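You operate a simulated robot arm through the tools that you are given. There is no shell and no other tool. Be economical: measure what you need, move in short steps, check, and stop when the job is done.

The job below is to be done with a simulated robot arm. You get a single attempt, and the scene is never put back.

## Task
Press the wrap reset button two times. Take the grey cloth from the top of the packing bench and put it on the shelf under the packing bench. Fetch the double roller and set it on the shelf under the packing bench. Take the yellow column and put it on the top of the stacked cartons. Turn the damper dial to 75 %. Take the black cone and leave it on the shelf under the bagging bench. Take the tan scrap and put it on the purple plate. Take the grease tin from the top of the bagging bench and leave it on the top of the packing bench. Any order will do. Set down upright: double roller, yellow column.
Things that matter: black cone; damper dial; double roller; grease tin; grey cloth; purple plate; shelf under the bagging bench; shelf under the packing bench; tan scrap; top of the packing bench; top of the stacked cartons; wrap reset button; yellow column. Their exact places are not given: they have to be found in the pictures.

The check looks at the end state, three seconds after you hand in, the way a careful person would. Anything else that was tipped, shoved, dropped, spilled or broken makes it a failure. Flat cloth is picked up by pressing the open fingertips on it (5 to 10 N) and closing them slowly along it; thin cloth reads only 2 to 8 mm in the jaws.

## Robot
A 6-joint arm with a two-finger gripper on a trunk, on a base that drives. Base frame: it is fixed to the floor where the robot stands at the start and does not move with it; the origin is under the middle of the robot, x ahead of it, y to its left, z up. Readings come in mm, rad, newtons and seconds.
Its first joint turns from -1.204 to 3.002 rad. Places, roughly: black cone (9x9x5 cm) [-6500, 1300, 800]; damper dial [-5600, 900, 600]; double roller (6x6x10 cm) [-4200, 0, 800]; grease tin [-6750, 1000, 750]; grey cloth (11x7x2 cm) [-4100, 200, 800]; purple plate (15x11x1 cm) [-3800, -400, 800]; shelf under the bagging bench [-6900, 1100, 300]; shelf under the packing bench [-4100, -100, 300]; tan scrap (6x5x4 cm) [-6600, 1200, 300]; top of the packing bench [-4100, -100, 800]; top of the stacked cartons [-800, 900, 700]; wrap reset button [700, -100, 1100]; yellow column (11x11x15 cm) [-5000, 400, 900]. Payload 3 kg.
The TCP is the grasp point, 30 mm short of the fingertips. In the tool frame z runs along the fingers and y along their closing line. The gripper opens to 96 mm. The gripper's body begins 53 mm behind the TCP.
Orientation is told as [roll, pitch, yaw] about the base's x, y, z axes, in that order, counted from this pose: with the fingers straight down and closing along the base's y, the tool's x points along the base's -x, its y along +y and its z along -z.

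## Interface
- The arm moves only by the tool send_rows. Its argument "targets" is a list of rows, each an object (a shift or turn left out is 0, a gripper value left out holds the last) with "delta_rot": the turn, a rotation vector about the tool's x, y, z in rad, a list of three; "translation": the shift along the tool's x, y, z in m, a list of three; "gripper": the opening, from 0 (shut) to 1 (fully open). In form: [{"delta_rot": [ax, ay, az], "translation": [tx, ty, tz], "gripper": gripper}, ...]. A call has 1 to 10 rows; each row is the pose to reach, as a shift and turn from the pose commanded when the call began, along the tool's axes at that moment. Rows are played at 5 a second. More than 50 mm and 0.15 rad between two rows, or a gripper value outside its range, and nothing of the call is played. Where a pose cannot be reached the arm comes as near as it can. A force on the tool above 40 N (or 10 N above the force at the start of the call, whichever is more), or a blocked arm, ends the call early, and 0.2 s more pass. Each finger travels about 153 mm/s and halts on what it meets, pressing with about 33 N; the grip force reading is that of the motor and also rises with nothing between the fingers. The clock runs only during rows and for 0.2 s after the last one: add rows that repeat a pose to give the fingers time. It gives the time, the measured TCP pose, the force on the tool (base axes), the opening and the grip force at its end, in the units of the frame above (readings bear some noise), with the torque about the TCP (base axes, N m) and any sound that the robot's microphone picked up, and new pictures: "show" is both (left out), scene, wrist or none.
- Cameras (640 x 400 px; columns grow to the right, rows downward): "scene" is now at [131.4, -39, 1521]; the picture's right is [-0.42, -0.91, 0.00], its down [-0.67, 0.32, -0.67] and it looks along [0.61, -0.29, -0.74] (base axes); focal length 291 px, centre (320, 200). "wrist" rides on the gripper at [73, 22, -83] in the tool frame; the picture's right is [-0.29, 0.96, 0.00], its down [-0.66, -0.20, -0.72] and it looks along [-0.69, -0.21, 0.69] (tool axes); focal length 247 px, centre (320, 200).
- raise_lower(by): slides the trunk up (or, below 0, down) by that many mm; the arm and the scene camera ride with it, the base frame stays. It gives what a move gives, with no picture.
- steer(legs): drives the robot by 1 to 6 legs, each [ahead, left, turn to the left] in mm, mm and rad, along the robot's own axes; the way and the turn of a leg run together, so that a leg with both is an arc; at most 1500 mm and 3.142 rad a leg. The arm and the cameras ride along, it lands a little off, and it stops where it bumps. It gives what a move gives, and a new picture of the scene camera.
- turn_head(pan, tilt): turns the head with the scene camera to pan (to the left, within 1.501 rad either way) and tilt (down, from -0.506 to 1.204), counted from straight ahead of the robot. It gives what a move gives, and a new picture of the scene camera.
- point_at(camera, pixels): for up to 12 pixels [column, row] of the newest picture of that camera ("zoom" is the newest enlarged one), the place [x, y, z] in the base frame of the surface seen there, good to about 3 mm, but the place of the scene camera against the robot may be out by one fixed shift of up to 18 mm in any direction. No time passes.
- close_up(camera, box): a new picture of the part [left, top, right, bottom] of that camera's present view, enlarged. No time passes.
- sign_off(): hands the job in; it is judged then, once.

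Work in short steps. Measure before you move; look again where a grasp or a placing could have gone wrong, and mend it. You have 138 turns and 260 pictures in all, those below and enlarged ones among them. Open the gripper and draw the arm clear of the work before you hand the job in, unless the task says otherwise; then end with one line.

The tools are called after "Request:" as a command line: name --argument value ..., lists and objects as JSON in quotes. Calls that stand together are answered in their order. send_rows: Moves the arm, as the interface text tells. Its arguments: {"type":"object","properties":{"targets":{"type":"array","items":{"type":"object","properties":{"delta_rot":{"type":"array","items":{"type":"number"}},"translation":{"type":"array","items":{"type":"number"}},"gripper":{"type":"number"}}}},"show":{"type":"string","enum":["both","scene","wrist","none"]}},"required":["targets"]} The other tools are called the same way: raise_lower (by) slides the trunk up or down; steer (legs) drives the base; turn_head (pan, tilt) turns the head that bears the scene camera; point_at (camera, pixels) gives the place of the surface under pixels of a picture; close_up (camera, box) takes an enlarged picture of a part of a camera's view; sign_off () hands the job in.

At the start:

```text
time_s: 0.0
ee_pos: [473.9, -209.7, 999.9]
orientation: [0.0, -0.002, -0.001]
force: [-1.2, -0.8, -0.3]
wrist_torque: [0.03, -0.01, 0.0]
gripper_width: 95.9
gripper_force: 0.0
trunk travel left (down, up): [-895.0, 45.0]
robot x, y, heading: [-0.2, -0.8, 0.001]
head pan, tilt: [-0.44, 0.834]
```

scene: 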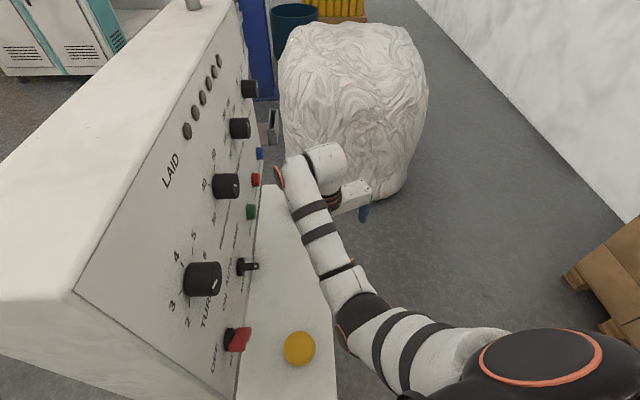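
wrist: 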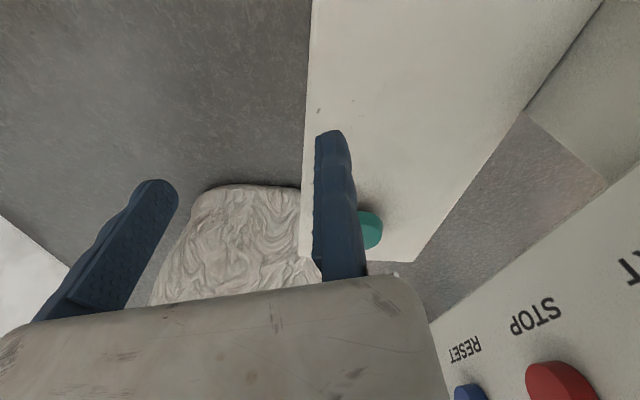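

The panel on the left holds blue (260,153), red (255,180) and green (251,212) buttons. In the wrist view the blue one reads RESET. I'll enlarge the panel to read the labels.

Request:
close_up --camera "scene" --box '[160, 40, 320, 300]'

Request:
close_up --camera "wrist" --box '[400, 200, 640, 400]'

Request:
point_at --camera "scene" --pixels '[[260, 153], [255, 180], [251, 212], [245, 170], [240, 200], [299, 349], [160, 260], [275, 130], [280, 250]]'

Request:
point_at --camera "wrist" --pixels '[[470, 394], [563, 385], [467, 351], [536, 316], [600, 280], [371, 230]]'

```text
1.54 times, centred on (240, 170) of scene
```

zoom: 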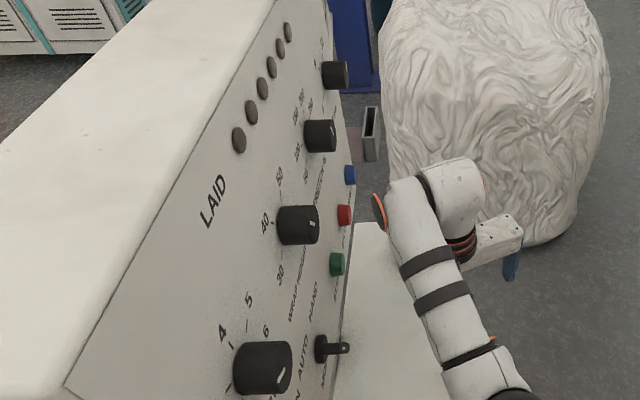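

```text
2.00 times, centred on (520, 300) of wrist
```

zoom: 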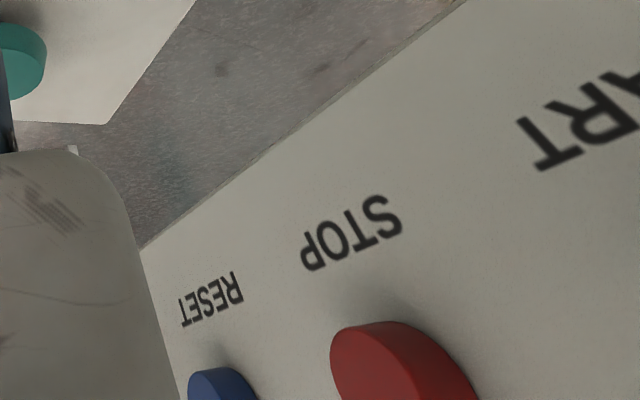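

```text
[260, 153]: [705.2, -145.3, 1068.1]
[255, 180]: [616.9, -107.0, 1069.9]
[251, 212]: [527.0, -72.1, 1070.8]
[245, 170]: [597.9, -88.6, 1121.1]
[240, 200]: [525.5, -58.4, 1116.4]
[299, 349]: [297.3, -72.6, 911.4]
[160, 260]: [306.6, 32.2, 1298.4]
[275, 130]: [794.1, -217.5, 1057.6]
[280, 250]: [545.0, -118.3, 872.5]
```

```text
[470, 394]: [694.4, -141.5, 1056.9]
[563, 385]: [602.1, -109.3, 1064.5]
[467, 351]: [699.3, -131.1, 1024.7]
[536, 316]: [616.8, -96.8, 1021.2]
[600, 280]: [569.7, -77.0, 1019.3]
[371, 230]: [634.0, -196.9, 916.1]
```

RESET is the blue button at about (700,-143,1062), on a vertical panel whose outward normal is about (-0.386,-0.922). Before driving I measure the free space, meaning the wrapped pallet and the floor.

Request:
point_at --camera "scene" --pixels '[[300, 60], [340, 40], [410, 60], [425, 100], [400, 190], [380, 170], [420, 250], [560, 270], [600, 200], [262, 190], [325, 300], [334, 390]]'

Request:
turn_head --pan -1.2 --tilt 0.8

```text
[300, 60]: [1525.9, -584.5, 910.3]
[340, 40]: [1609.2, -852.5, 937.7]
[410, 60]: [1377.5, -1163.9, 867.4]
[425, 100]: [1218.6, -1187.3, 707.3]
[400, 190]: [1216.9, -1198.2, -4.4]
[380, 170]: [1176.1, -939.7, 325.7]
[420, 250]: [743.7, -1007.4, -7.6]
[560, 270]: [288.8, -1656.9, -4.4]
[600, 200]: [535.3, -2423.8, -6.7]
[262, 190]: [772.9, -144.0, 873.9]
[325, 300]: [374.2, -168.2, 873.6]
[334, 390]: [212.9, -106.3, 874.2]
```

```text
time_s: 1.1
ee_pos: [473.6, -207.9, 999.4]
orientation: [0.0, 0.0, 0.001]
force: [0.9, 0.6, -0.4]
wrist_torque: [0.02, 0.01, 0.0]
gripper_width: 96.0
gripper_force: 0.0
trunk travel left (down, up): [-895.0, 45.0]
robot x, y, heading: [-1.2, 3.1, 0.001]
head pan, tilt: [-1.201, 0.799]
```

scene: 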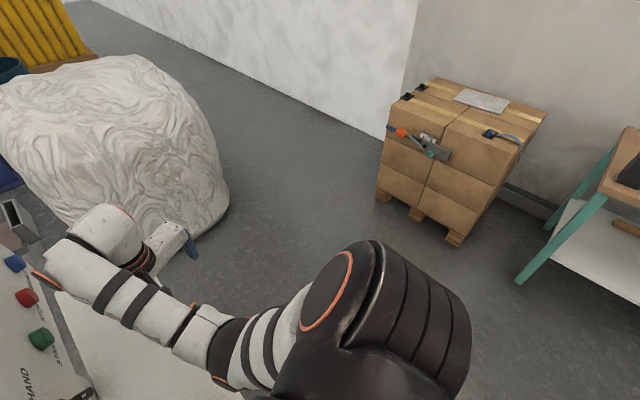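

The floor to the right is free, since the pallet only starts at x≈1176. I drive to about (444,-728) facing +y so the arm points straight at the RESET button.

Request:
steer --legs '[[0, -730, 0], [445, 0, 0], [0, 0, 1.57]]'

Request:
turn_head --pan -0.4 --tilt 0.6

```text
time_s: 11.1
ee_pos: [658.2, -255.6, 1000.0]
orientation: [0.0, 0.002, 1.546]
force: [0.1, -0.2, 0.1]
wrist_torque: [-0.01, 0.0, 0.0]
gripper_width: 95.6
gripper_force: 0.1
trunk travel left (down, up): [-895.0, 45.0]
robot x, y, heading: [437.9, -723.0, 1.548]
head pan, tilt: [-1.201, 0.799]
```

scene: 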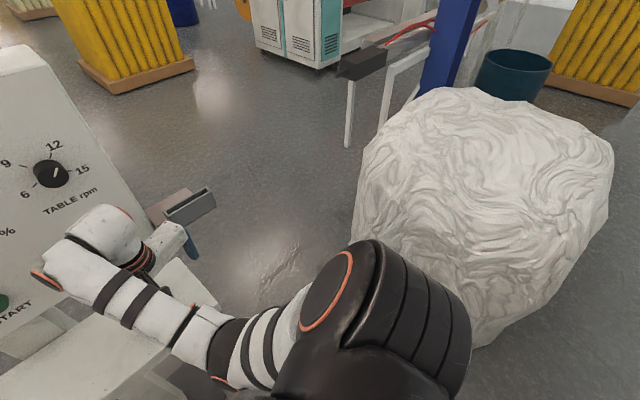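

```text
time_s: 12.2
ee_pos: [658.5, -254.4, 999.3]
orientation: [-0.002, -0.001, 1.547]
force: [0.7, 0.0, 0.2]
wrist_torque: [-0.01, -0.02, -0.01]
gripper_width: 96.0
gripper_force: 0.1
trunk travel left (down, up): [-895.0, 45.0]
robot x, y, heading: [437.2, -722.2, 1.552]
head pan, tilt: [-0.4, 0.6]
```

scene: 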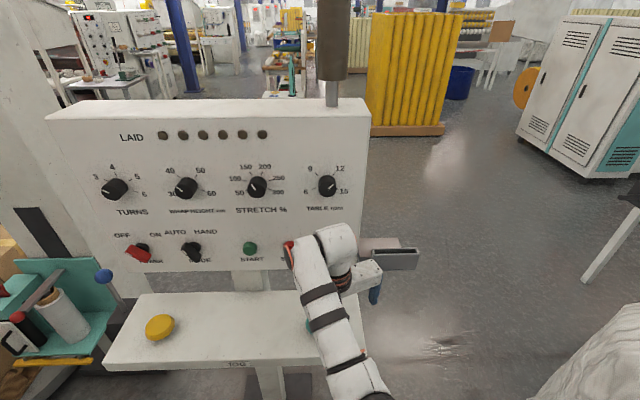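

The robot now faces the panel with the hand about 120 mm off the button. I close the gripper and pitch the tool up in steps, raising it slightly as it turns.

Request:
send_rows --targets '[{"delta_rot": [0.05, -0.13, 0], "translation": [0, 0, -0.01], "gripper": 0}, {"delta_rot": [0.1, -0.26, 0], "translation": [0, 0, -0.02]}, {"delta_rot": [0.15, -0.39, 0], "translation": [0, 0, -0.03]}, {"delta_rot": [0.2, -0.52, 0], "translation": [0, 0, -0.04]}, {"delta_rot": [0.25, -0.65, 0], "translation": [0, 0, -0.05]}, {"delta_rot": [0.286, -0.731, 0], "translation": [0, 0, -0.06]}]'

```text
time_s: 13.8
ee_pos: [702.5, -254.3, 1072.1]
orientation: [-0.54, -0.703, 1.789]
force: [0.9, -0.5, 0.2]
wrist_torque: [0.0, -0.01, 0.0]
gripper_width: 0.0
gripper_force: 33.5
trunk travel left (down, up): [-895.0, 45.0]
robot x, y, heading: [436.8, -721.3, 1.546]
head pan, tilt: [-0.4, 0.6]
stopped in row 6: the arm was blocked; the commanded pose is now the measured one
```

scene: 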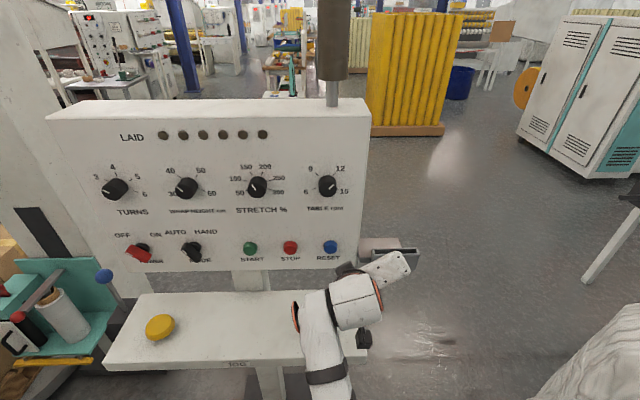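
wrist: 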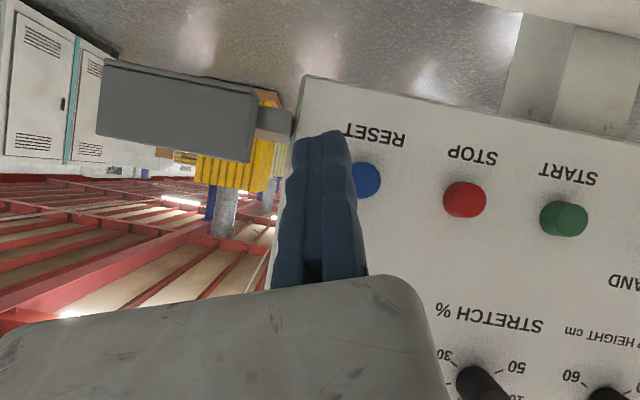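

The tool stopped about 49° up from straight down, with the fingers closed, at a joint limit and not on a contact (force ≈0). That tilt is good enough to press with. I measure the blue button in the wrist view at (370,180).

Request:
point_at --camera "wrist" --pixels '[[370, 172], [372, 185], [376, 178], [400, 175], [400, 220], [322, 142], [342, 145]]'

Request:
point_at --camera "scene" --pixels '[[330, 247], [290, 247], [250, 248]]'

```text
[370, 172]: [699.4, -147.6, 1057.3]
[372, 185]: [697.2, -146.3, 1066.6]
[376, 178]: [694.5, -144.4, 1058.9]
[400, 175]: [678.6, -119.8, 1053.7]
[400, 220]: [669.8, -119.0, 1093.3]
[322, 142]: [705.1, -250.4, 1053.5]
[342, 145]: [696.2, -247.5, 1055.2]
```

```text
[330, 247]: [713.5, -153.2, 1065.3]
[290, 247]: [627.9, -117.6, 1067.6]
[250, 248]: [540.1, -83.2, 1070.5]
```

Button face centre is about (700,-147,1061), and the fingertip is about (714,-235,1052). I shift sideways and up and advance part of the way.

Request:
send_rows --targets '[{"translation": [-0.028, 0.014, 0.014]}, {"translation": [-0.057, 0.0275, 0.0275]}, {"translation": [-0.057, 0.0275, 0.0275]}]' --show "wrist"

```text
time_s: 14.6
ee_pos: [692.6, -193.2, 1080.7]
orientation: [-0.582, -0.69, 1.8]
force: [0.1, 0.2, 0.3]
wrist_torque: [-0.03, 0.02, -0.02]
gripper_width: 0.0
gripper_force: 33.2
trunk travel left (down, up): [-895.0, 45.0]
robot x, y, heading: [442.5, -723.5, 1.546]
head pan, tilt: [-0.4, 0.6]
```

wrist: 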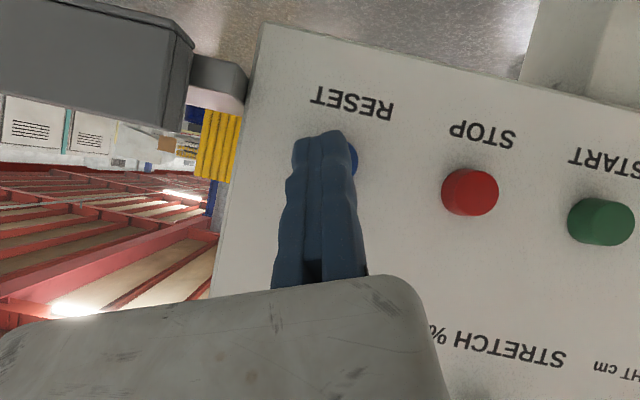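

The tip is about 23 mm from the face and 14 mm sideways. I align it, then press slowly.

Request:
send_rows --targets '[{"translation": [-0.0153, 0.009, 0.0097]}, {"translation": [-0.0153, 0.009, 0.0097]}, {"translation": [-0.0184, 0.0079, 0.0134]}, {"translation": [-0.0215, 0.0068, 0.0172]}, {"translation": [-0.0234, 0.0061, 0.0194]}]' --show "wrist"

```text
time_s: 15.8
ee_pos: [672.2, -159.5, 1082.4]
orientation: [-0.535, -0.707, 1.788]
force: [-4.5, -1.8, 0.5]
wrist_torque: [-0.02, 0.12, 0.1]
gripper_width: 0.0
gripper_force: 32.1
trunk travel left (down, up): [-895.0, 45.0]
robot x, y, heading: [435.5, -722.9, 1.548]
head pan, tilt: [-0.4, 0.6]
```

wrist: 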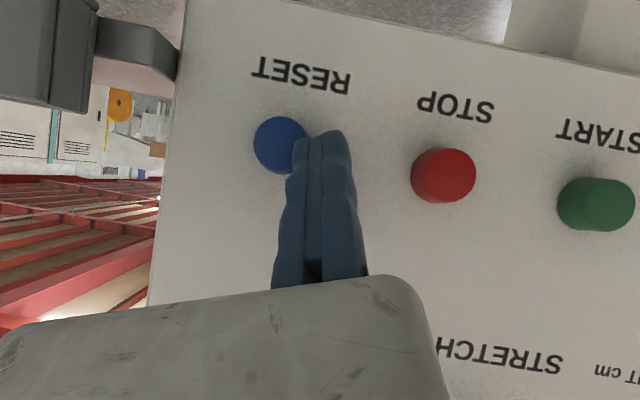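

The tip slid to the right side of the blue button (contact force −4.5 N in x), so it probably was not pressed. I back off along the normal and look.

Request:
send_rows --targets '[{"translation": [0.0125, 0.0045, -0.015]}, {"translation": [0.0125, 0.0045, -0.015]}]' --show "wrist"

```text
time_s: 16.4
ee_pos: [680.3, -172.8, 1098.1]
orientation: [-0.584, -0.728, 1.803]
force: [0.2, 0.1, 0.2]
wrist_torque: [0.0, -0.02, 0.0]
gripper_width: 0.1
gripper_force: 32.6
trunk travel left (down, up): [-895.0, 45.0]
robot x, y, heading: [437.9, -721.7, 1.544]
head pan, tilt: [-0.4, 0.6]
```

wrist: 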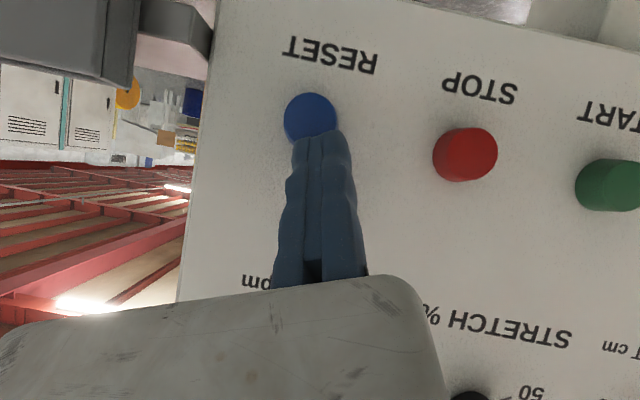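

The commanded shift wasn't tracked properly (z drifted up 16 mm), so the arm is near a limit here. I pull the hand back 120 mm along the normal to see whether tracking recovers.

Request:
send_rows --targets '[{"translation": [0.025, 0.009, -0.03]}, {"translation": [0.05, 0.018, -0.06]}, {"translation": [0.075, 0.027, -0.09]}, {"translation": [0.075, 0.027, -0.09]}]' --show "none"

```text
time_s: 16.9
ee_pos: [712.7, -196.7, 1178.4]
orientation: [-0.842, -0.842, 1.946]
force: [0.4, 0.6, 0.6]
wrist_torque: [0.0, -0.03, 0.0]
gripper_width: 0.1
gripper_force: 33.2
out of reach, approached as far as the arm can: row 2
trunk travel left (down, up): [-895.0, 45.0]
robot x, y, heading: [439.2, -719.2, 1.548]
head pan, tilt: [-0.4, 0.6]
stopped in row 2: the arm was blocked; the commanded pose is now the measured one
```

The arm frees up at higher heights relative to the trunk. I lower the trunk 200 mm and then raise the hand with the arm to get off the limit.

Request:
raise_lower --by -110

```text
time_s: 18.3
ee_pos: [711.7, -195.4, 1068.9]
orientation: [-0.84, -0.84, 1.944]
force: [0.7, -1.1, -0.5]
wrist_torque: [-0.03, 0.01, 0.01]
gripper_width: 0.1
gripper_force: 33.1
trunk travel left (down, up): [-785.0, 155.0]
robot x, y, heading: [441.0, -727.7, 1.552]
head pan, tilt: [-0.4, 0.6]
```

Raising the hand 100 mm in place, then I'll lower the trunk the same amount.

Request:
send_rows --targets '[{"translation": [-0.025, -0.0165, -0.015]}, {"translation": [-0.05, -0.033, -0.03]}, {"translation": [-0.0745, -0.0497, -0.0445]}, {"translation": [-0.0745, -0.0497, -0.0445]}]' --show "none"

Request:
raise_lower --by -100

```text
time_s: 19.3
ee_pos: [709.8, -193.3, 1168.5]
orientation: [-0.832, -0.843, 1.942]
force: [0.4, -0.7, 0.1]
wrist_torque: [-0.03, 0.03, 0.07]
gripper_width: 0.0
gripper_force: 33.2
trunk travel left (down, up): [-785.0, 155.0]
robot x, y, heading: [440.6, -725.8, 1.544]
head pan, tilt: [-0.4, 0.6]
```

```text
time_s: 20.6
ee_pos: [709.8, -193.8, 1067.8]
orientation: [-0.832, -0.844, 1.943]
force: [0.4, 0.4, -0.5]
wrist_torque: [-0.02, 0.0, -0.02]
gripper_width: 0.1
gripper_force: 33.0
trunk travel left (down, up): [-685.0, 255.0]
robot x, y, heading: [437.7, -722.2, 1.543]
head pan, tilt: [-0.4, 0.6]
```

Tracking is good now. The tip is at about (725,-172,1055), so I shift it sideways to line up with the button before pressing.

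Request:
send_rows --targets '[{"translation": [-0.0196, 0.0252, -0.0088]}, {"translation": [-0.0196, 0.0252, -0.0088]}]' --show "wrist"

```text
time_s: 21.2
ee_pos: [681.8, -181.3, 1075.0]
orientation: [-0.833, -0.842, 1.941]
force: [0.5, -1.3, 0.5]
wrist_torque: [0.03, 0.02, 0.01]
gripper_width: 0.1
gripper_force: 32.8
trunk travel left (down, up): [-685.0, 255.0]
robot x, y, heading: [441.0, -723.1, 1.546]
head pan, tilt: [-0.4, 0.6]
```

wrist: 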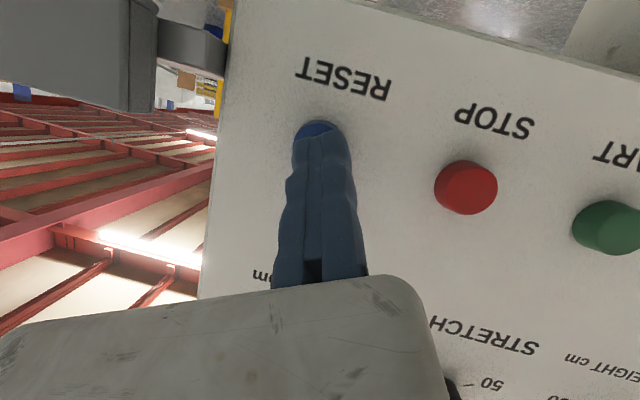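

Tip sits directly over the blue button with about 10 mm of gap. I press along the normal.

Request:
send_rows --targets '[{"translation": [-0.0038, -0.0005, 0.007]}, {"translation": [-0.0057, -0.0008, 0.0105]}, {"translation": [-0.0077, -0.001, 0.014]}, {"translation": [-0.0086, -0.0012, 0.0158]}]' --show "wrist"

```text
time_s: 22.2
ee_pos: [684.9, -166.7, 1074.1]
orientation: [-0.833, -0.842, 1.942]
force: [-5.6, -12.2, -5.5]
wrist_torque: [-0.21, 0.1, -0.01]
gripper_width: 5.9
gripper_force: 32.5
trunk travel left (down, up): [-685.0, 255.0]
robot x, y, heading: [439.3, -725.1, 1.547]
head pan, tilt: [-0.4, 0.6]
heard: click
```

wrist: 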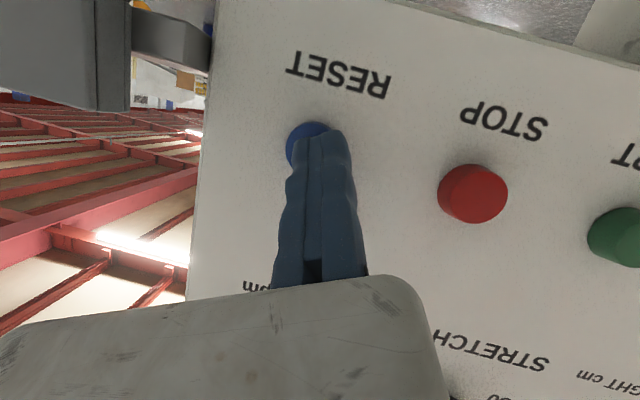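

One click heard at 12 N. I release, then press again and release.

Request:
send_rows --targets '[{"translation": [0.0067, 0.0009, -0.0123]}, {"translation": [0.0067, 0.0009, -0.0123]}, {"translation": [0.0067, 0.0009, -0.0123]}]' --show "none"

Request:
send_rows --targets '[{"translation": [-0.003, -0.0004, 0.0055]}, {"translation": [-0.005, -0.0006, 0.0095]}, {"translation": [-0.0067, -0.0009, 0.0123]}, {"translation": [-0.0067, -0.0009, 0.0123]}]' --show "none"

Request:
send_rows --targets '[{"translation": [0.019, 0.0026, -0.035]}, {"translation": [0.04, 0.0053, -0.07]}, {"translation": [0.04, 0.0053, -0.07]}]' --show "none"

```text
time_s: 23.0
ee_pos: [680.5, -177.0, 1073.1]
orientation: [-0.832, -0.84, 1.943]
force: [0.9, -1.1, 0.0]
wrist_torque: [0.0, 0.03, 0.0]
gripper_width: 0.0
gripper_force: 33.2
trunk travel left (down, up): [-685.0, 255.0]
robot x, y, heading: [436.4, -722.3, 1.545]
head pan, tilt: [-0.4, 0.6]
```

```text
time_s: 24.0
ee_pos: [684.6, -167.1, 1075.6]
orientation: [-0.835, -0.843, 1.942]
force: [-5.6, -12.8, -4.7]
wrist_torque: [-0.2, 0.15, 0.01]
gripper_width: 6.1
gripper_force: 32.9
trunk travel left (down, up): [-685.0, 255.0]
robot x, y, heading: [437.4, -724.0, 1.544]
head pan, tilt: [-0.4, 0.6]
heard: click
```

```text
time_s: 24.8
ee_pos: [704.1, -229.4, 1091.9]
orientation: [-0.905, -0.845, 1.959]
force: [-0.5, 0.2, 0.1]
wrist_torque: [0.03, 0.02, -0.05]
gripper_width: 0.0
gripper_force: 32.7
out of reach, approached as far as the arm can: row 1, 2, 3
trunk travel left (down, up): [-685.0, 255.0]
robot x, y, heading: [440.1, -721.0, 1.541]
head pan, tilt: [-0.4, 0.6]
```

Two clicks in total, so the button is done. I back the base off 250 mm and fold the tool back down.

Request:
steer --legs '[[-250, 0, 0]]'

Request:
send_rows --targets '[{"delta_rot": [-0.082, 0.118, 0]}, {"delta_rot": [-0.164, 0.236, 0]}, {"delta_rot": [-0.246, 0.353, 0]}, {"delta_rot": [-0.328, 0.471, 0]}, {"delta_rot": [-0.41, 0.589, 0]}, {"delta_rot": [-0.493, 0.707, 0]}, {"delta_rot": [-0.575, 0.824, 0]}, {"delta_rot": [-0.657, 0.942, 0], "gripper": 1}, {"delta_rot": [-0.657, 0.942, 0]}]' --show "scene"

```text
time_s: 26.7
ee_pos: [700.9, -484.1, 1085.3]
orientation: [-0.903, -0.83, 1.953]
force: [0.1, 0.0, 0.2]
wrist_torque: [0.0, -0.02, -0.01]
gripper_width: 0.0
gripper_force: 33.2
trunk travel left (down, up): [-685.0, 255.0]
robot x, y, heading: [431.5, -975.0, 1.546]
head pan, tilt: [-0.4, 0.6]
```

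scene: 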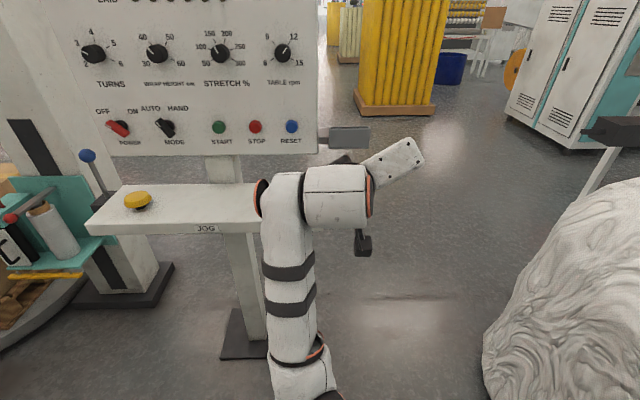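

```text
time_s: 28.7
ee_pos: [713.2, -434.0, 1115.5]
orientation: [-0.002, 0.019, 1.523]
force: [-0.2, -0.3, 0.0]
wrist_torque: [-0.04, -0.04, 0.01]
gripper_width: 96.2
gripper_force: 0.1
out of reach, approached as far as the arm can: row 3, 4, 5, 6, 7, 8, 9
trunk travel left (down, up): [-685.0, 255.0]
robot x, y, heading: [431.1, -975.8, 1.547]
head pan, tilt: [-0.4, 0.6]
```

scene: 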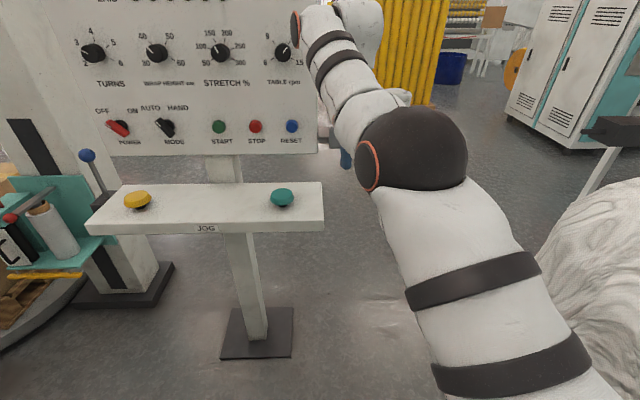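

The tool is down again. I draw the hand in towards the robot for travel and look left and behind for the other stations.

Request:
send_rows --targets '[{"translation": [0.035, 0.018, 0.015]}, {"translation": [0.07, 0.036, 0.03]}, {"translation": [0.105, 0.054, 0.06]}, {"translation": [0.141, 0.072, 0.09]}, {"translation": [0.17, 0.072, 0.12]}, {"translation": [0.2, 0.072, 0.15]}, {"translation": [0.2, 0.072, 0.15]}]' --show "none"

Request:
turn_head --pan 1.4 --tilt 0.35

```text
refused: row 4 steps farther than a row can; nothing moved
```

```text
time_s: 30.5
ee_pos: [712.8, -434.9, 1114.6]
orientation: [-0.004, 0.017, 1.523]
force: [-0.6, -0.3, 0.3]
wrist_torque: [-0.01, -0.01, -0.03]
gripper_width: 96.0
gripper_force: 0.1
trunk travel left (down, up): [-685.0, 255.0]
robot x, y, heading: [433.6, -975.6, 1.545]
head pan, tilt: [1.4, 0.351]
```

scene: 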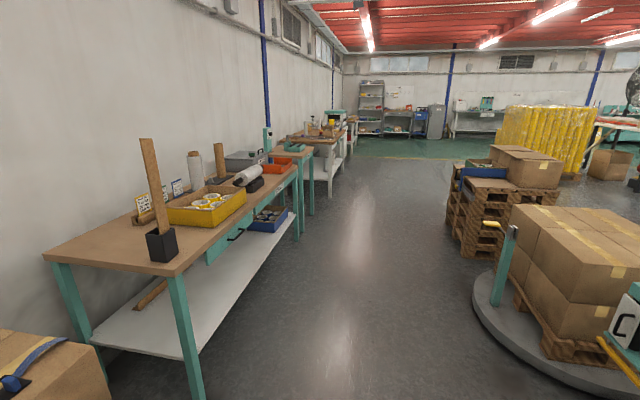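

The route along -x is clear. I draw the hand in with smaller rows.

Request:
send_rows --targets '[{"translation": [0.035, 0.018, 0.015]}, {"translation": [0.07, 0.036, 0.03]}, {"translation": [0.1, 0.054, 0.045]}, {"translation": [0.13, 0.072, 0.06]}, {"translation": [0.16, 0.072, 0.09]}, {"translation": [0.19, 0.072, 0.12]}, {"translation": [0.2, 0.072, 0.15]}, {"translation": [0.2, 0.072, 0.15]}]' --show "none"

Request:
point_at --camera "scene" --pixels '[[605, 240], [525, 160], [490, 190], [480, 300], [565, 215], [330, 180], [320, 133], [290, 155], [330, 280], [490, 110], [385, 120], [585, 305]]'

```text
time_s: 32.3
ee_pos: [654.0, -393.1, 993.2]
orientation: [-0.005, 0.014, 1.523]
force: [0.1, -0.5, 1.4]
wrist_torque: [0.01, 0.03, -0.01]
gripper_width: 96.0
gripper_force: 0.0
out of reach, approached as far as the arm can: row 1, 2, 3, 4, 5, 6, 7, 8
trunk travel left (down, up): [-685.0, 255.0]
robot x, y, heading: [432.0, -976.2, 1.543]
head pan, tilt: [1.4, 0.351]
```

```text
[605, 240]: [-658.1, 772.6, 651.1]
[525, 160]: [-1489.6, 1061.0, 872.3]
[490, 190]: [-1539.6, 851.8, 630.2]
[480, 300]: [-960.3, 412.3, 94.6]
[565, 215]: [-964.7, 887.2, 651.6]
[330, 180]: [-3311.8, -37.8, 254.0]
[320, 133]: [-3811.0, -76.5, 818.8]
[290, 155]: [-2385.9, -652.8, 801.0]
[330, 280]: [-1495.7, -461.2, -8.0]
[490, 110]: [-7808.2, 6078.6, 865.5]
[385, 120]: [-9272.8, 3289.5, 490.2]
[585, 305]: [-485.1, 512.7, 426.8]
```

The arm says it can't come closer with the tool down at this height. I look down at the arm to understand its geometry.

Request:
turn_head --pan -0.7 --tilt 1.0

```text
time_s: 34.3
ee_pos: [655.1, -391.9, 992.7]
orientation: [-0.006, 0.017, 1.524]
force: [0.1, 0.3, 0.0]
wrist_torque: [-0.02, -0.02, 0.0]
gripper_width: 95.9
gripper_force: 0.1
trunk travel left (down, up): [-685.0, 255.0]
robot x, y, heading: [432.0, -974.1, 1.546]
head pan, tilt: [-0.7, 1.0]
```

scene: 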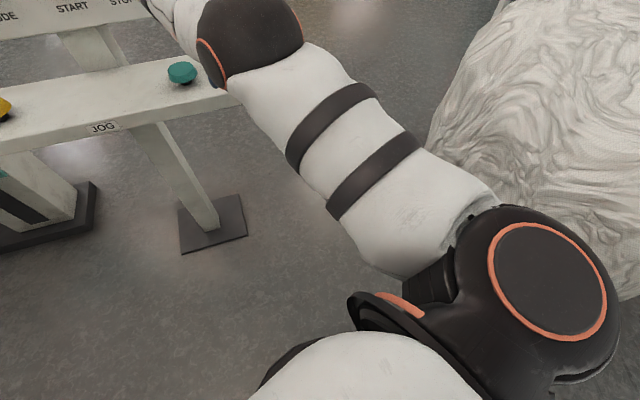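

Request:
point_at --camera "scene" --pixels '[[550, 280], [370, 370], [390, 230], [430, 285], [250, 40], [340, 105], [500, 350], [180, 72]]'

```text
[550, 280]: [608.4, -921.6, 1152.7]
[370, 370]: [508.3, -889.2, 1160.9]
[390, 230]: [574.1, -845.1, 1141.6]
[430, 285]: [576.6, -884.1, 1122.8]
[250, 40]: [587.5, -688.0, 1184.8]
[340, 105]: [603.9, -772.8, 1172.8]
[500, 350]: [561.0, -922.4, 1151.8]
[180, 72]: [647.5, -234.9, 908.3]
```

The arm seems stretched nearly straight. I send it back towards its starting relative pose (474 ahead, 210 right), which was comfortable.

Request:
send_rows --targets '[{"translation": [-0.036, -0.003, 0.029]}, {"translation": [-0.073, -0.006, 0.058]}, {"translation": [-0.109, -0.009, 0.087]}, {"translation": [-0.145, -0.012, 0.116]}, {"translation": [-0.182, -0.014, 0.145]}, {"translation": [-0.182, -0.014, 0.145]}, {"translation": [-0.182, -0.014, 0.145]}]' --show "scene"

```text
time_s: 35.9
ee_pos: [670.0, -389.3, 882.3]
orientation: [-0.006, 0.015, 1.524]
force: [0.0, 0.2, 0.0]
wrist_torque: [-0.02, 0.02, -0.01]
gripper_width: 96.1
gripper_force: 0.1
out of reach, approached as far as the arm can: row 1, 2, 3, 4, 5, 6, 7
trunk travel left (down, up): [-685.0, 255.0]
robot x, y, heading: [431.6, -974.7, 1.547]
head pan, tilt: [-0.7, 1.0]
```

scene: 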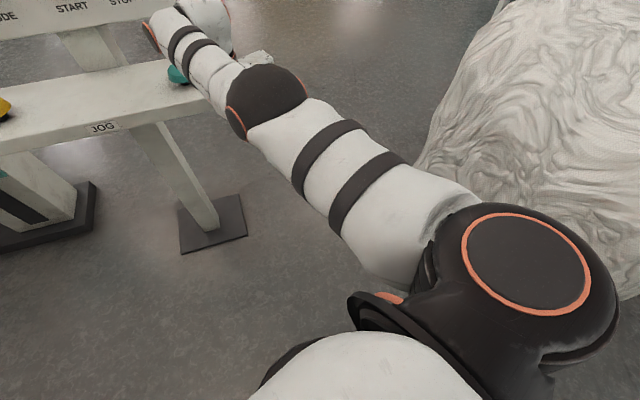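

I test a small pure retract from here to learn what the arm considers commanded.

Request:
send_rows --targets '[{"translation": [0.03, 0, 0]}, {"translation": [0.06, 0, 0]}, {"translation": [0.09, 0, 0]}, {"translation": [0.12, 0, 0]}]' --show "none"

```text
time_s: 36.9
ee_pos: [666.7, -443.7, 855.1]
orientation: [-0.006, 0.015, 1.523]
force: [-0.1, 0.2, 0.8]
wrist_torque: [0.0, -0.03, 0.0]
gripper_width: 96.1
gripper_force: 0.1
out of reach, approached as far as the arm can: row 1, 2, 3, 4
trunk travel left (down, up): [-685.0, 255.0]
robot x, y, heading: [432.3, -973.5, 1.545]
head pan, tilt: [-0.7, 1.0]
```

Closer-in seems to need a lower hand. I retract and lower together.

Request:
send_rows --targets '[{"translation": [0.02, 0, 0.03]}, {"translation": [0.04, 0, 0.06]}, {"translation": [0.06, 0, 0.09]}, {"translation": [0.08, 0, 0.12]}, {"translation": [0.1, 0, 0.15]}, {"translation": [0.12, 0, 0.18]}, {"translation": [0.12, 0, 0.18]}]' --show "scene"

```text
time_s: 38.5
ee_pos: [661.4, -566.7, 674.9]
orientation: [-0.005, 0.015, 1.523]
force: [0.0, 0.1, -0.6]
wrist_torque: [-0.02, 0.0, -0.03]
gripper_width: 96.0
gripper_force: 0.1
trunk travel left (down, up): [-685.0, 255.0]
robot x, y, heading: [432.7, -975.3, 1.547]
head pan, tilt: [-0.7, 1.0]
```

scene: 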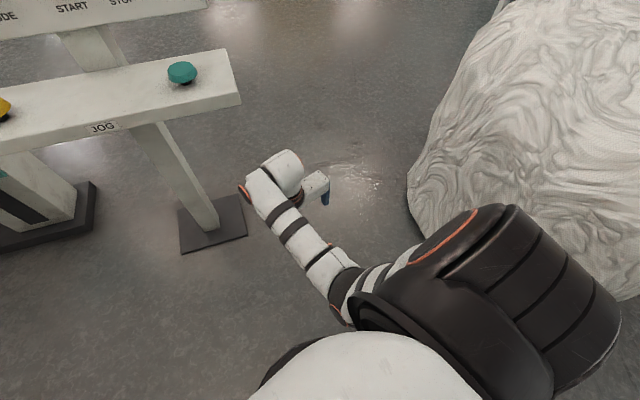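

Tracking is exact here, so hand-low and forward is the comfortable zone. I turn to face -x and look along the aisle.

Request:
steer --legs '[[0, 0, 1.594]]'

Request:
turn_head --pan 0 --tilt 0.35

Request:
point_at --camera "scene" --pixels '[[100, 250], [200, 300], [250, 200], [300, 170], [330, 180], [300, 130], [480, 250], [450, 200], [320, 250], [320, 300], [350, 150]]'

```text
time_s: 42.8
ee_pos: [20.3, -757.3, 676.2]
orientation: [-0.005, 0.016, 3.119]
force: [0.0, -0.4, -0.2]
wrist_torque: [0.02, -0.01, 0.02]
gripper_width: 95.9
gripper_force: 0.1
trunk travel left (down, up): [-685.0, 255.0]
robot x, y, heading: [430.2, -976.4, 3.142]
head pan, tilt: [-0.7, 1.0]
```

scene: 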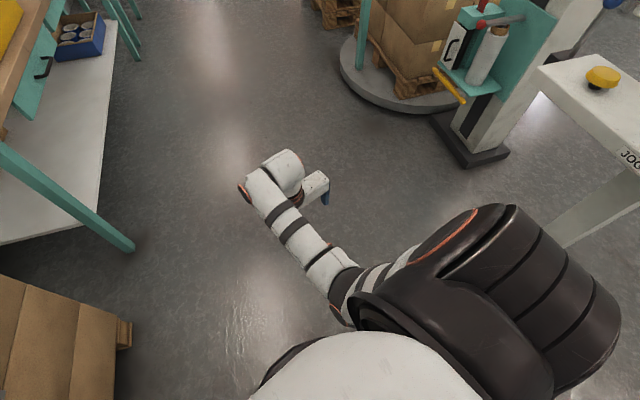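

```text
time_s: 43.8
ee_pos: [20.0, -756.8, 674.3]
orientation: [-0.005, 0.016, 3.12]
force: [-0.5, 0.3, -0.3]
wrist_torque: [0.01, 0.0, 0.0]
gripper_width: 95.9
gripper_force: 0.0
trunk travel left (down, up): [-685.0, 255.0]
robot x, y, heading: [433.1, -973.0, 3.144]
head pan, tilt: [0.0, 0.351]
```

scene: 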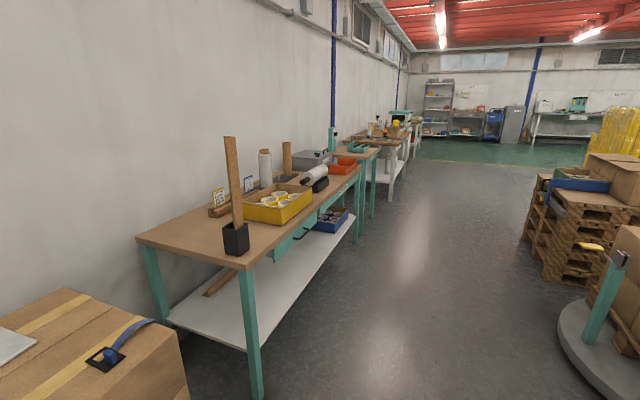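

```text
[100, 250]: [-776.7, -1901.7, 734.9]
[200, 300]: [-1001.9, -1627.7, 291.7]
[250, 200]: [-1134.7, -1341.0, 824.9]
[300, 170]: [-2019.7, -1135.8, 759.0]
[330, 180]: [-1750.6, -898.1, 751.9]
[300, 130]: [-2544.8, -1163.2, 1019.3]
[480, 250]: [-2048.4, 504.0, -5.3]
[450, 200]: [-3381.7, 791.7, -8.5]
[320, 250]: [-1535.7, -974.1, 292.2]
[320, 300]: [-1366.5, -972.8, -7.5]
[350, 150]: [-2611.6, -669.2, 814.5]
```

The aisle runs at about heading π−0.27, with bench fronts on the left and turntable and pallets on the right. I drive down the middle towards the packing bench.

Request:
steer --legs '[[0, 0, -0.45], [1500, 0, 0], [0, 0, 0.15], [1500, 0, 0], [700, 0, 0]]'

Request:
turn_head --pan 0.7 --tilt 0.4

```text
time_s: 63.8
ee_pos: [-3398.0, 603.7, 674.8]
orientation: [-0.004, 0.015, 2.845]
force: [-0.5, 0.9, -0.2]
wrist_torque: [-0.01, 0.0, -0.01]
gripper_width: 95.8
gripper_force: 0.0
trunk travel left (down, up): [-685.0, 255.0]
robot x, y, heading: [-3060.1, 278.2, 2.867]
head pan, tilt: [0.0, 0.351]
```

scene: 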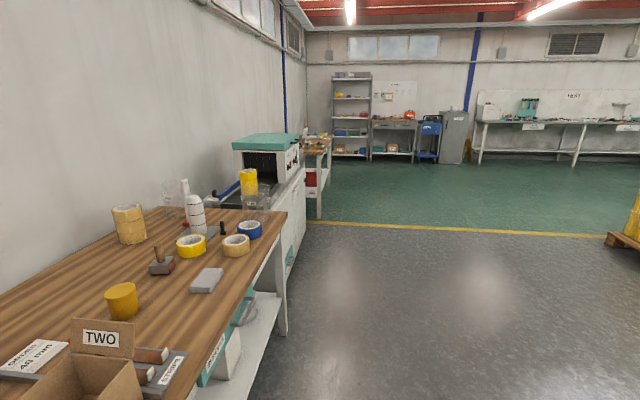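

```text
time_s: 64.8
ee_pos: [-3398.0, 603.2, 674.8]
orientation: [-0.006, 0.016, 2.846]
force: [-0.6, 0.0, 0.7]
wrist_torque: [0.0, 0.02, -0.02]
gripper_width: 95.7
gripper_force: 0.0
trunk travel left (down, up): [-685.0, 255.0]
robot x, y, heading: [-3059.5, 283.2, 2.866]
head pan, tilt: [0.7, 0.4]
```

scene: 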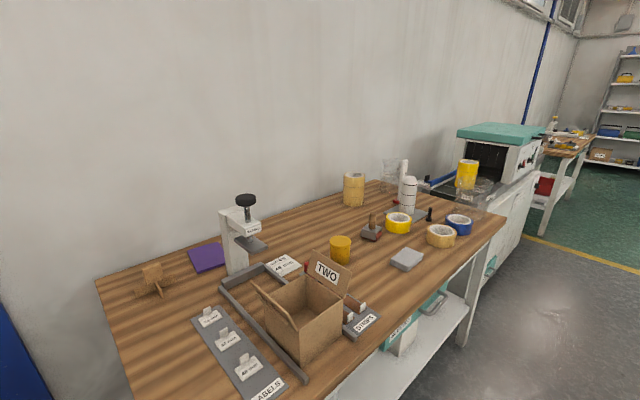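

The packing bench is ahead-left. I see a grey pad (407,258), purple plate (207,258), a yellow column on the machine (467,175) and several other items. I enlarge to identify them.

Request:
close_up --camera "scene" --box '[310, 150, 510, 275]'

Request:
close_up --camera "scene" --box '[100, 180, 400, 400]'

Request:
point_at --camera "scene" --pixels '[[407, 258], [207, 258], [467, 175], [372, 228], [408, 190], [340, 248], [353, 190], [100, 280], [505, 215], [330, 370], [430, 330], [460, 350]]'

```text
3.20 times, centred on (410, 212) of scene
```

zoom: 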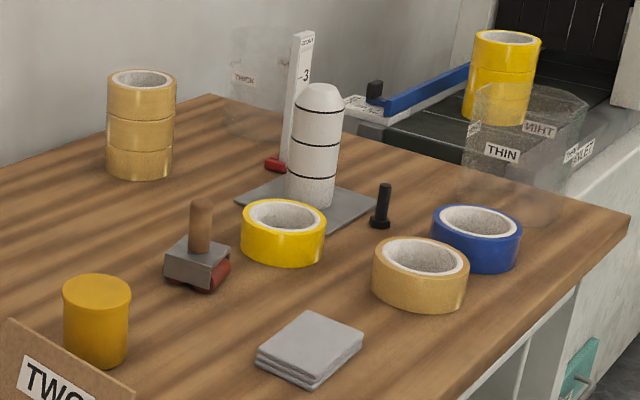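

```text
1.82 times, centred on (250, 290) of scene
```

zoom: 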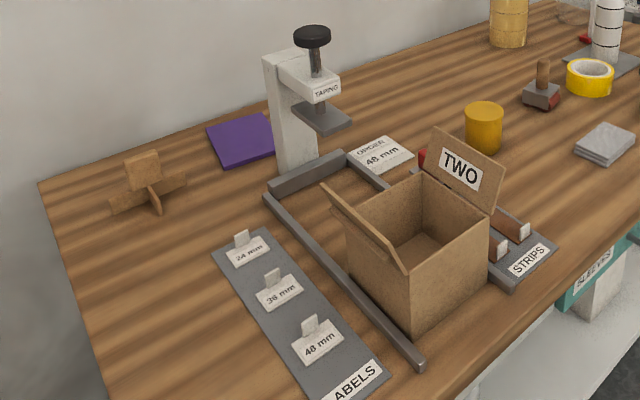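

```text
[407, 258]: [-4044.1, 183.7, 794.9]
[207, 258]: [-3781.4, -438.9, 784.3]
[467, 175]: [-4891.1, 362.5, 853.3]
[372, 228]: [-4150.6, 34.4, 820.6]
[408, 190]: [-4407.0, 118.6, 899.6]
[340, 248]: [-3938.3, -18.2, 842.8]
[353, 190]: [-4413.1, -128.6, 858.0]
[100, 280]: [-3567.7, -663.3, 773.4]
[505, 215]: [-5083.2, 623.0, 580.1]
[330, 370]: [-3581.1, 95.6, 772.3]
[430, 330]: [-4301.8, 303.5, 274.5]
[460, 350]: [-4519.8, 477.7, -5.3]
```

Identified: grey folded cloth (-4044,184,795), double roller (-4150,34,820), purple plate (-3781,-439,784), and yellow column (two stacked rings) on the machine at (-4891,362). I raise the trunk so the hand clears the bench items, then drive to stand facing the bench in front of the cloth.

Request:
raise_lower --by 250

Request:
steer --legs '[[694, -100, 0], [0, 0, 1.572]]'

Request:
turn_head --pan -0.2 --tilt 0.85

```text
time_s: 67.4
ee_pos: [-3398.0, 603.7, 924.6]
orientation: [-0.005, 0.016, 2.845]
force: [0.3, -0.3, -0.1]
wrist_torque: [0.02, -0.02, -0.03]
gripper_width: 96.2
gripper_force: 0.2
trunk travel left (down, up): [-935.0, 5.0]
robot x, y, heading: [-3057.9, 277.4, 2.871]
head pan, tilt: [0.7, 0.4]
```

```text
time_s: 75.0
ee_pos: [-4019.1, 233.0, 924.8]
orientation: [-0.006, 0.016, -1.884]
force: [0.0, 0.4, -0.3]
wrist_torque: [-0.02, -0.01, -0.03]
gripper_width: 95.8
gripper_force: 0.1
trunk travel left (down, up): [-935.0, 5.0]
robot x, y, heading: [-3690.4, 568.8, -1.863]
head pan, tilt: [0.7, 0.4]
```

scene: 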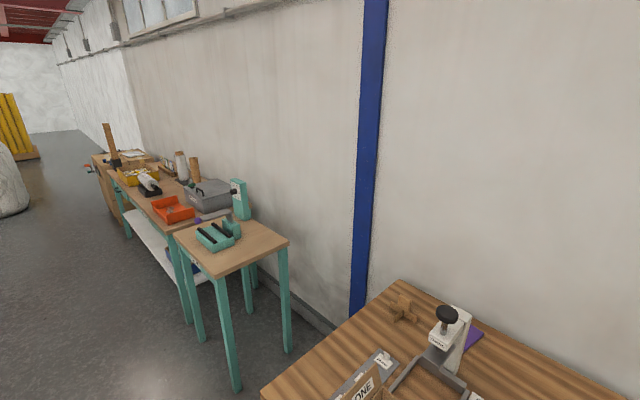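

```text
time_s: 76.2
ee_pos: [-4019.0, 232.2, 924.1]
orientation: [-0.006, 0.017, -1.885]
force: [0.2, -0.2, 0.0]
wrist_torque: [-0.01, -0.03, 0.0]
gripper_width: 95.9
gripper_force: 0.0
trunk travel left (down, up): [-935.0, 5.0]
robot x, y, heading: [-3691.4, 565.5, -1.865]
head pan, tilt: [-0.201, 0.85]
```

scene: 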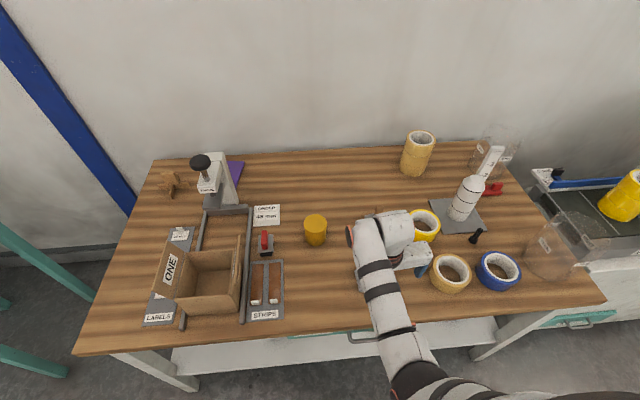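

I check the wrist view and the small red item at (265,243), and measure the bench edge.

Request:
close_up --camera "scene" --box '[150, 150, 350, 330]'

Request:
close_up --camera "wrist" --box '[0, 0, 640, 400]'

Request:
point_at --camera "scene" --pixels '[[76, 353], [606, 299], [340, 327], [150, 165], [240, 360], [420, 340], [480, 330], [300, 355], [234, 172]]'

```text
2.22 times, centred on (250, 240) of scene
```

zoom: 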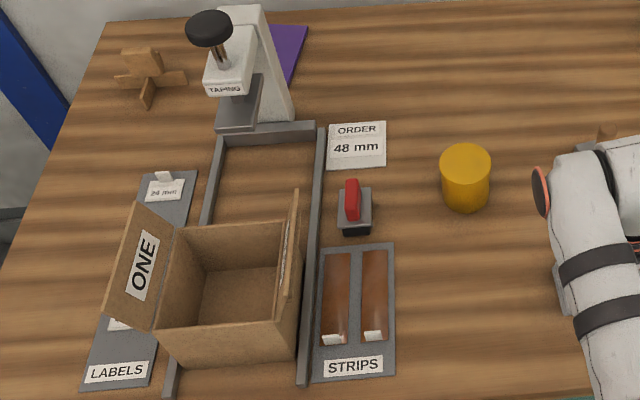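

```text
1.00 times, centred on (320, 200) of wrist (not enlarged: the box is as wide or as high as the picture)
```

zoom: 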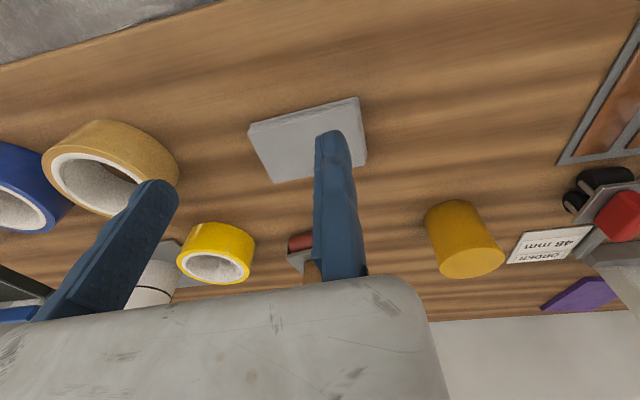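

```text
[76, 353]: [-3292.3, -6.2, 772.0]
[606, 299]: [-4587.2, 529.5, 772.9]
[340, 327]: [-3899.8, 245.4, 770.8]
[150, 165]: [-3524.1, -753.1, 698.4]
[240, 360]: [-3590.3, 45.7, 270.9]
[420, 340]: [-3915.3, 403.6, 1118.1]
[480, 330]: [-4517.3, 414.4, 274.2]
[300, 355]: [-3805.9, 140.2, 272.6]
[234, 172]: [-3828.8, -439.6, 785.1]
```

Two candidates: the wooden-handled one, near the given place, and the red-handled one. I measure and inspect both.

Request:
point_at --camera "wrist" --pixels '[[300, 243], [620, 210], [290, 140], [262, 125], [358, 100], [275, 180], [366, 160], [310, 275]]'

Request:
close_up --camera "wrist" --box '[270, 210, 370, 290]'

Request:
close_up --camera "wrist" --box '[540, 150, 640, 250]'

```text
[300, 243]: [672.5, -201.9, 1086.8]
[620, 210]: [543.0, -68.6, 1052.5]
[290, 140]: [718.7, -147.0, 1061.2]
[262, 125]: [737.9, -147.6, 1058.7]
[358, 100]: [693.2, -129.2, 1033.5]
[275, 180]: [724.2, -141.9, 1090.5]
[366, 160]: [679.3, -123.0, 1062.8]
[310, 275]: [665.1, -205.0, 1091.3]
```

```text
5.00 times, centred on (320, 250) of wrist
```

zoom: 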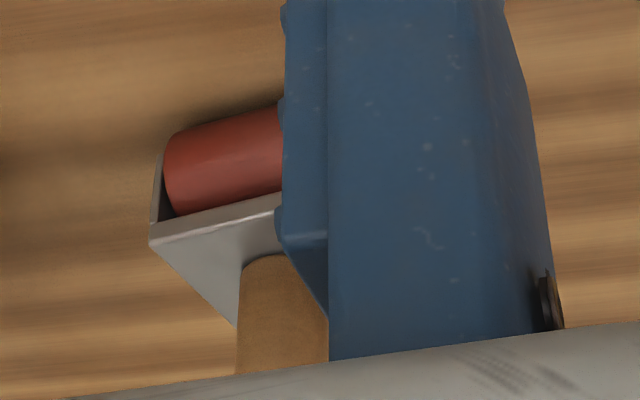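

```text
4.00 times, centred on (590, 200) of wrist
```

zoom: 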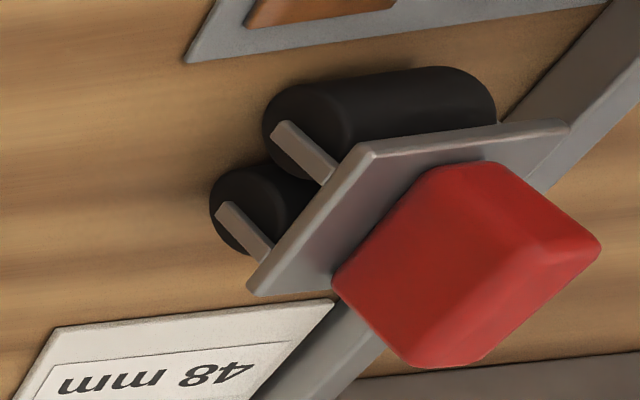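

Wooden one shows one red roller; red-handled one shows two black rollers. I measure the red one's place and height to compare with 6x6x10 cm.

Request:
point_at --camera "scene" --pixels '[[265, 233], [265, 243], [258, 250], [267, 256], [315, 222], [379, 210], [275, 250]]'

Request:
send_rows --targets '[{"translation": [0, 0, 0]}]' --show "wrist"

```text
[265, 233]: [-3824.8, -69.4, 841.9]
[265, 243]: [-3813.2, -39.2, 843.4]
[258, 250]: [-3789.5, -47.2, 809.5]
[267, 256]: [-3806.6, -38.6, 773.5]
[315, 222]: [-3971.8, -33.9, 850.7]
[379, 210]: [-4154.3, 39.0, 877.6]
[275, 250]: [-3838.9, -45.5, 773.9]
```

```text
time_s: 76.6
ee_pos: [-4019.5, 233.9, 925.4]
orientation: [-0.006, 0.017, -1.883]
force: [0.3, 1.1, -0.7]
wrist_torque: [0.03, 0.0, -0.01]
gripper_width: 95.9
gripper_force: 0.2
trunk travel left (down, up): [-935.0, 5.0]
robot x, y, heading: [-3687.7, 568.6, -1.862]
head pan, tilt: [-0.201, 0.85]
```

wrist: 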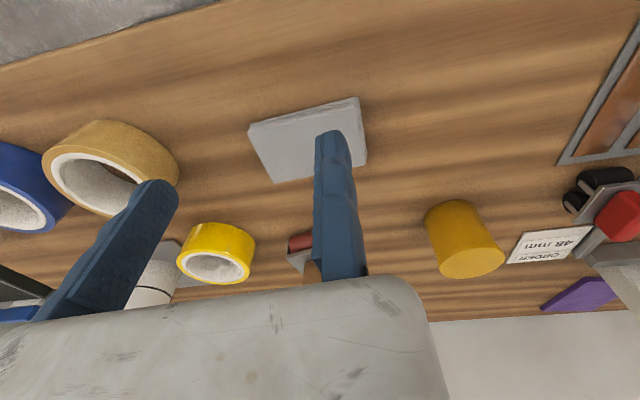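

Wooden one is 10.4 cm tall and at the stated place, matching the 6x6x10 size; the red one is only 7 cm. I'll look closer when I get there. Now I measure the cloth in the fresh wrist view.

Request:
point_at --camera "wrist" --pixels '[[252, 130], [355, 101], [363, 160], [277, 180], [290, 140], [300, 243], [310, 272], [400, 100], [300, 160]]'

```text
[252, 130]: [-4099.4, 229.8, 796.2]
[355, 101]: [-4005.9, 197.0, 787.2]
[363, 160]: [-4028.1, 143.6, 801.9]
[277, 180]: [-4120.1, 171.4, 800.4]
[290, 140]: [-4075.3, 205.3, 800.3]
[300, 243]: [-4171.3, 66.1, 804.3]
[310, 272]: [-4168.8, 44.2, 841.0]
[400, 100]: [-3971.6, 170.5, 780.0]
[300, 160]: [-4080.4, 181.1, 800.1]
```

Cloth: centre (-4063,185), top ≈800, with its long side along the finger closing line. I move above it with the gripper half open and descend to just over it.

Request:
send_rows --targets '[{"translation": [-0.03, -0.013, 0.0], "gripper": 0.65}, {"translation": [-0.06, -0.026, 0.02]}, {"translation": [-0.06, -0.026, 0.05]}, {"translation": [-0.06, -0.026, 0.075]}, {"translation": [-0.06, -0.026, 0.075]}]'

```text
time_s: 77.8
ee_pos: [-4064.6, 184.8, 850.0]
orientation: [-0.004, 0.014, -1.882]
force: [0.6, -0.7, 0.1]
wrist_torque: [-0.03, -0.03, -0.02]
gripper_width: 62.5
gripper_force: 0.1
trunk travel left (down, up): [-935.0, 5.0]
robot x, y, heading: [-3691.1, 566.2, -1.861]
head pan, tilt: [-0.201, 0.85]
```

scene: 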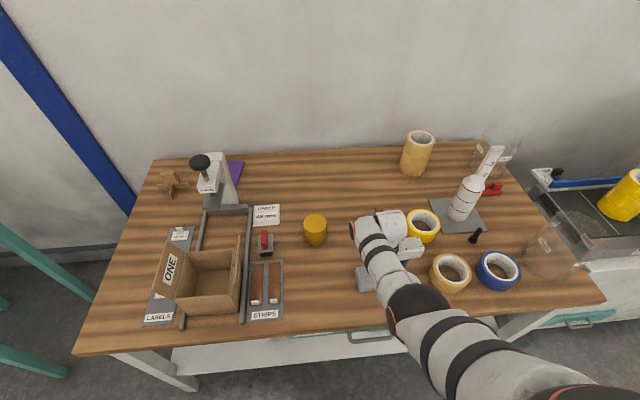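
wrist: 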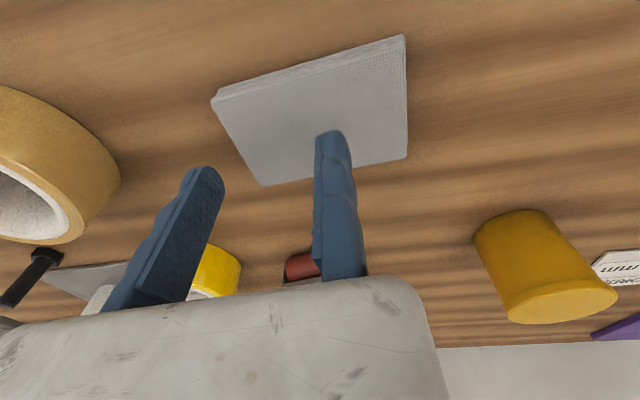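

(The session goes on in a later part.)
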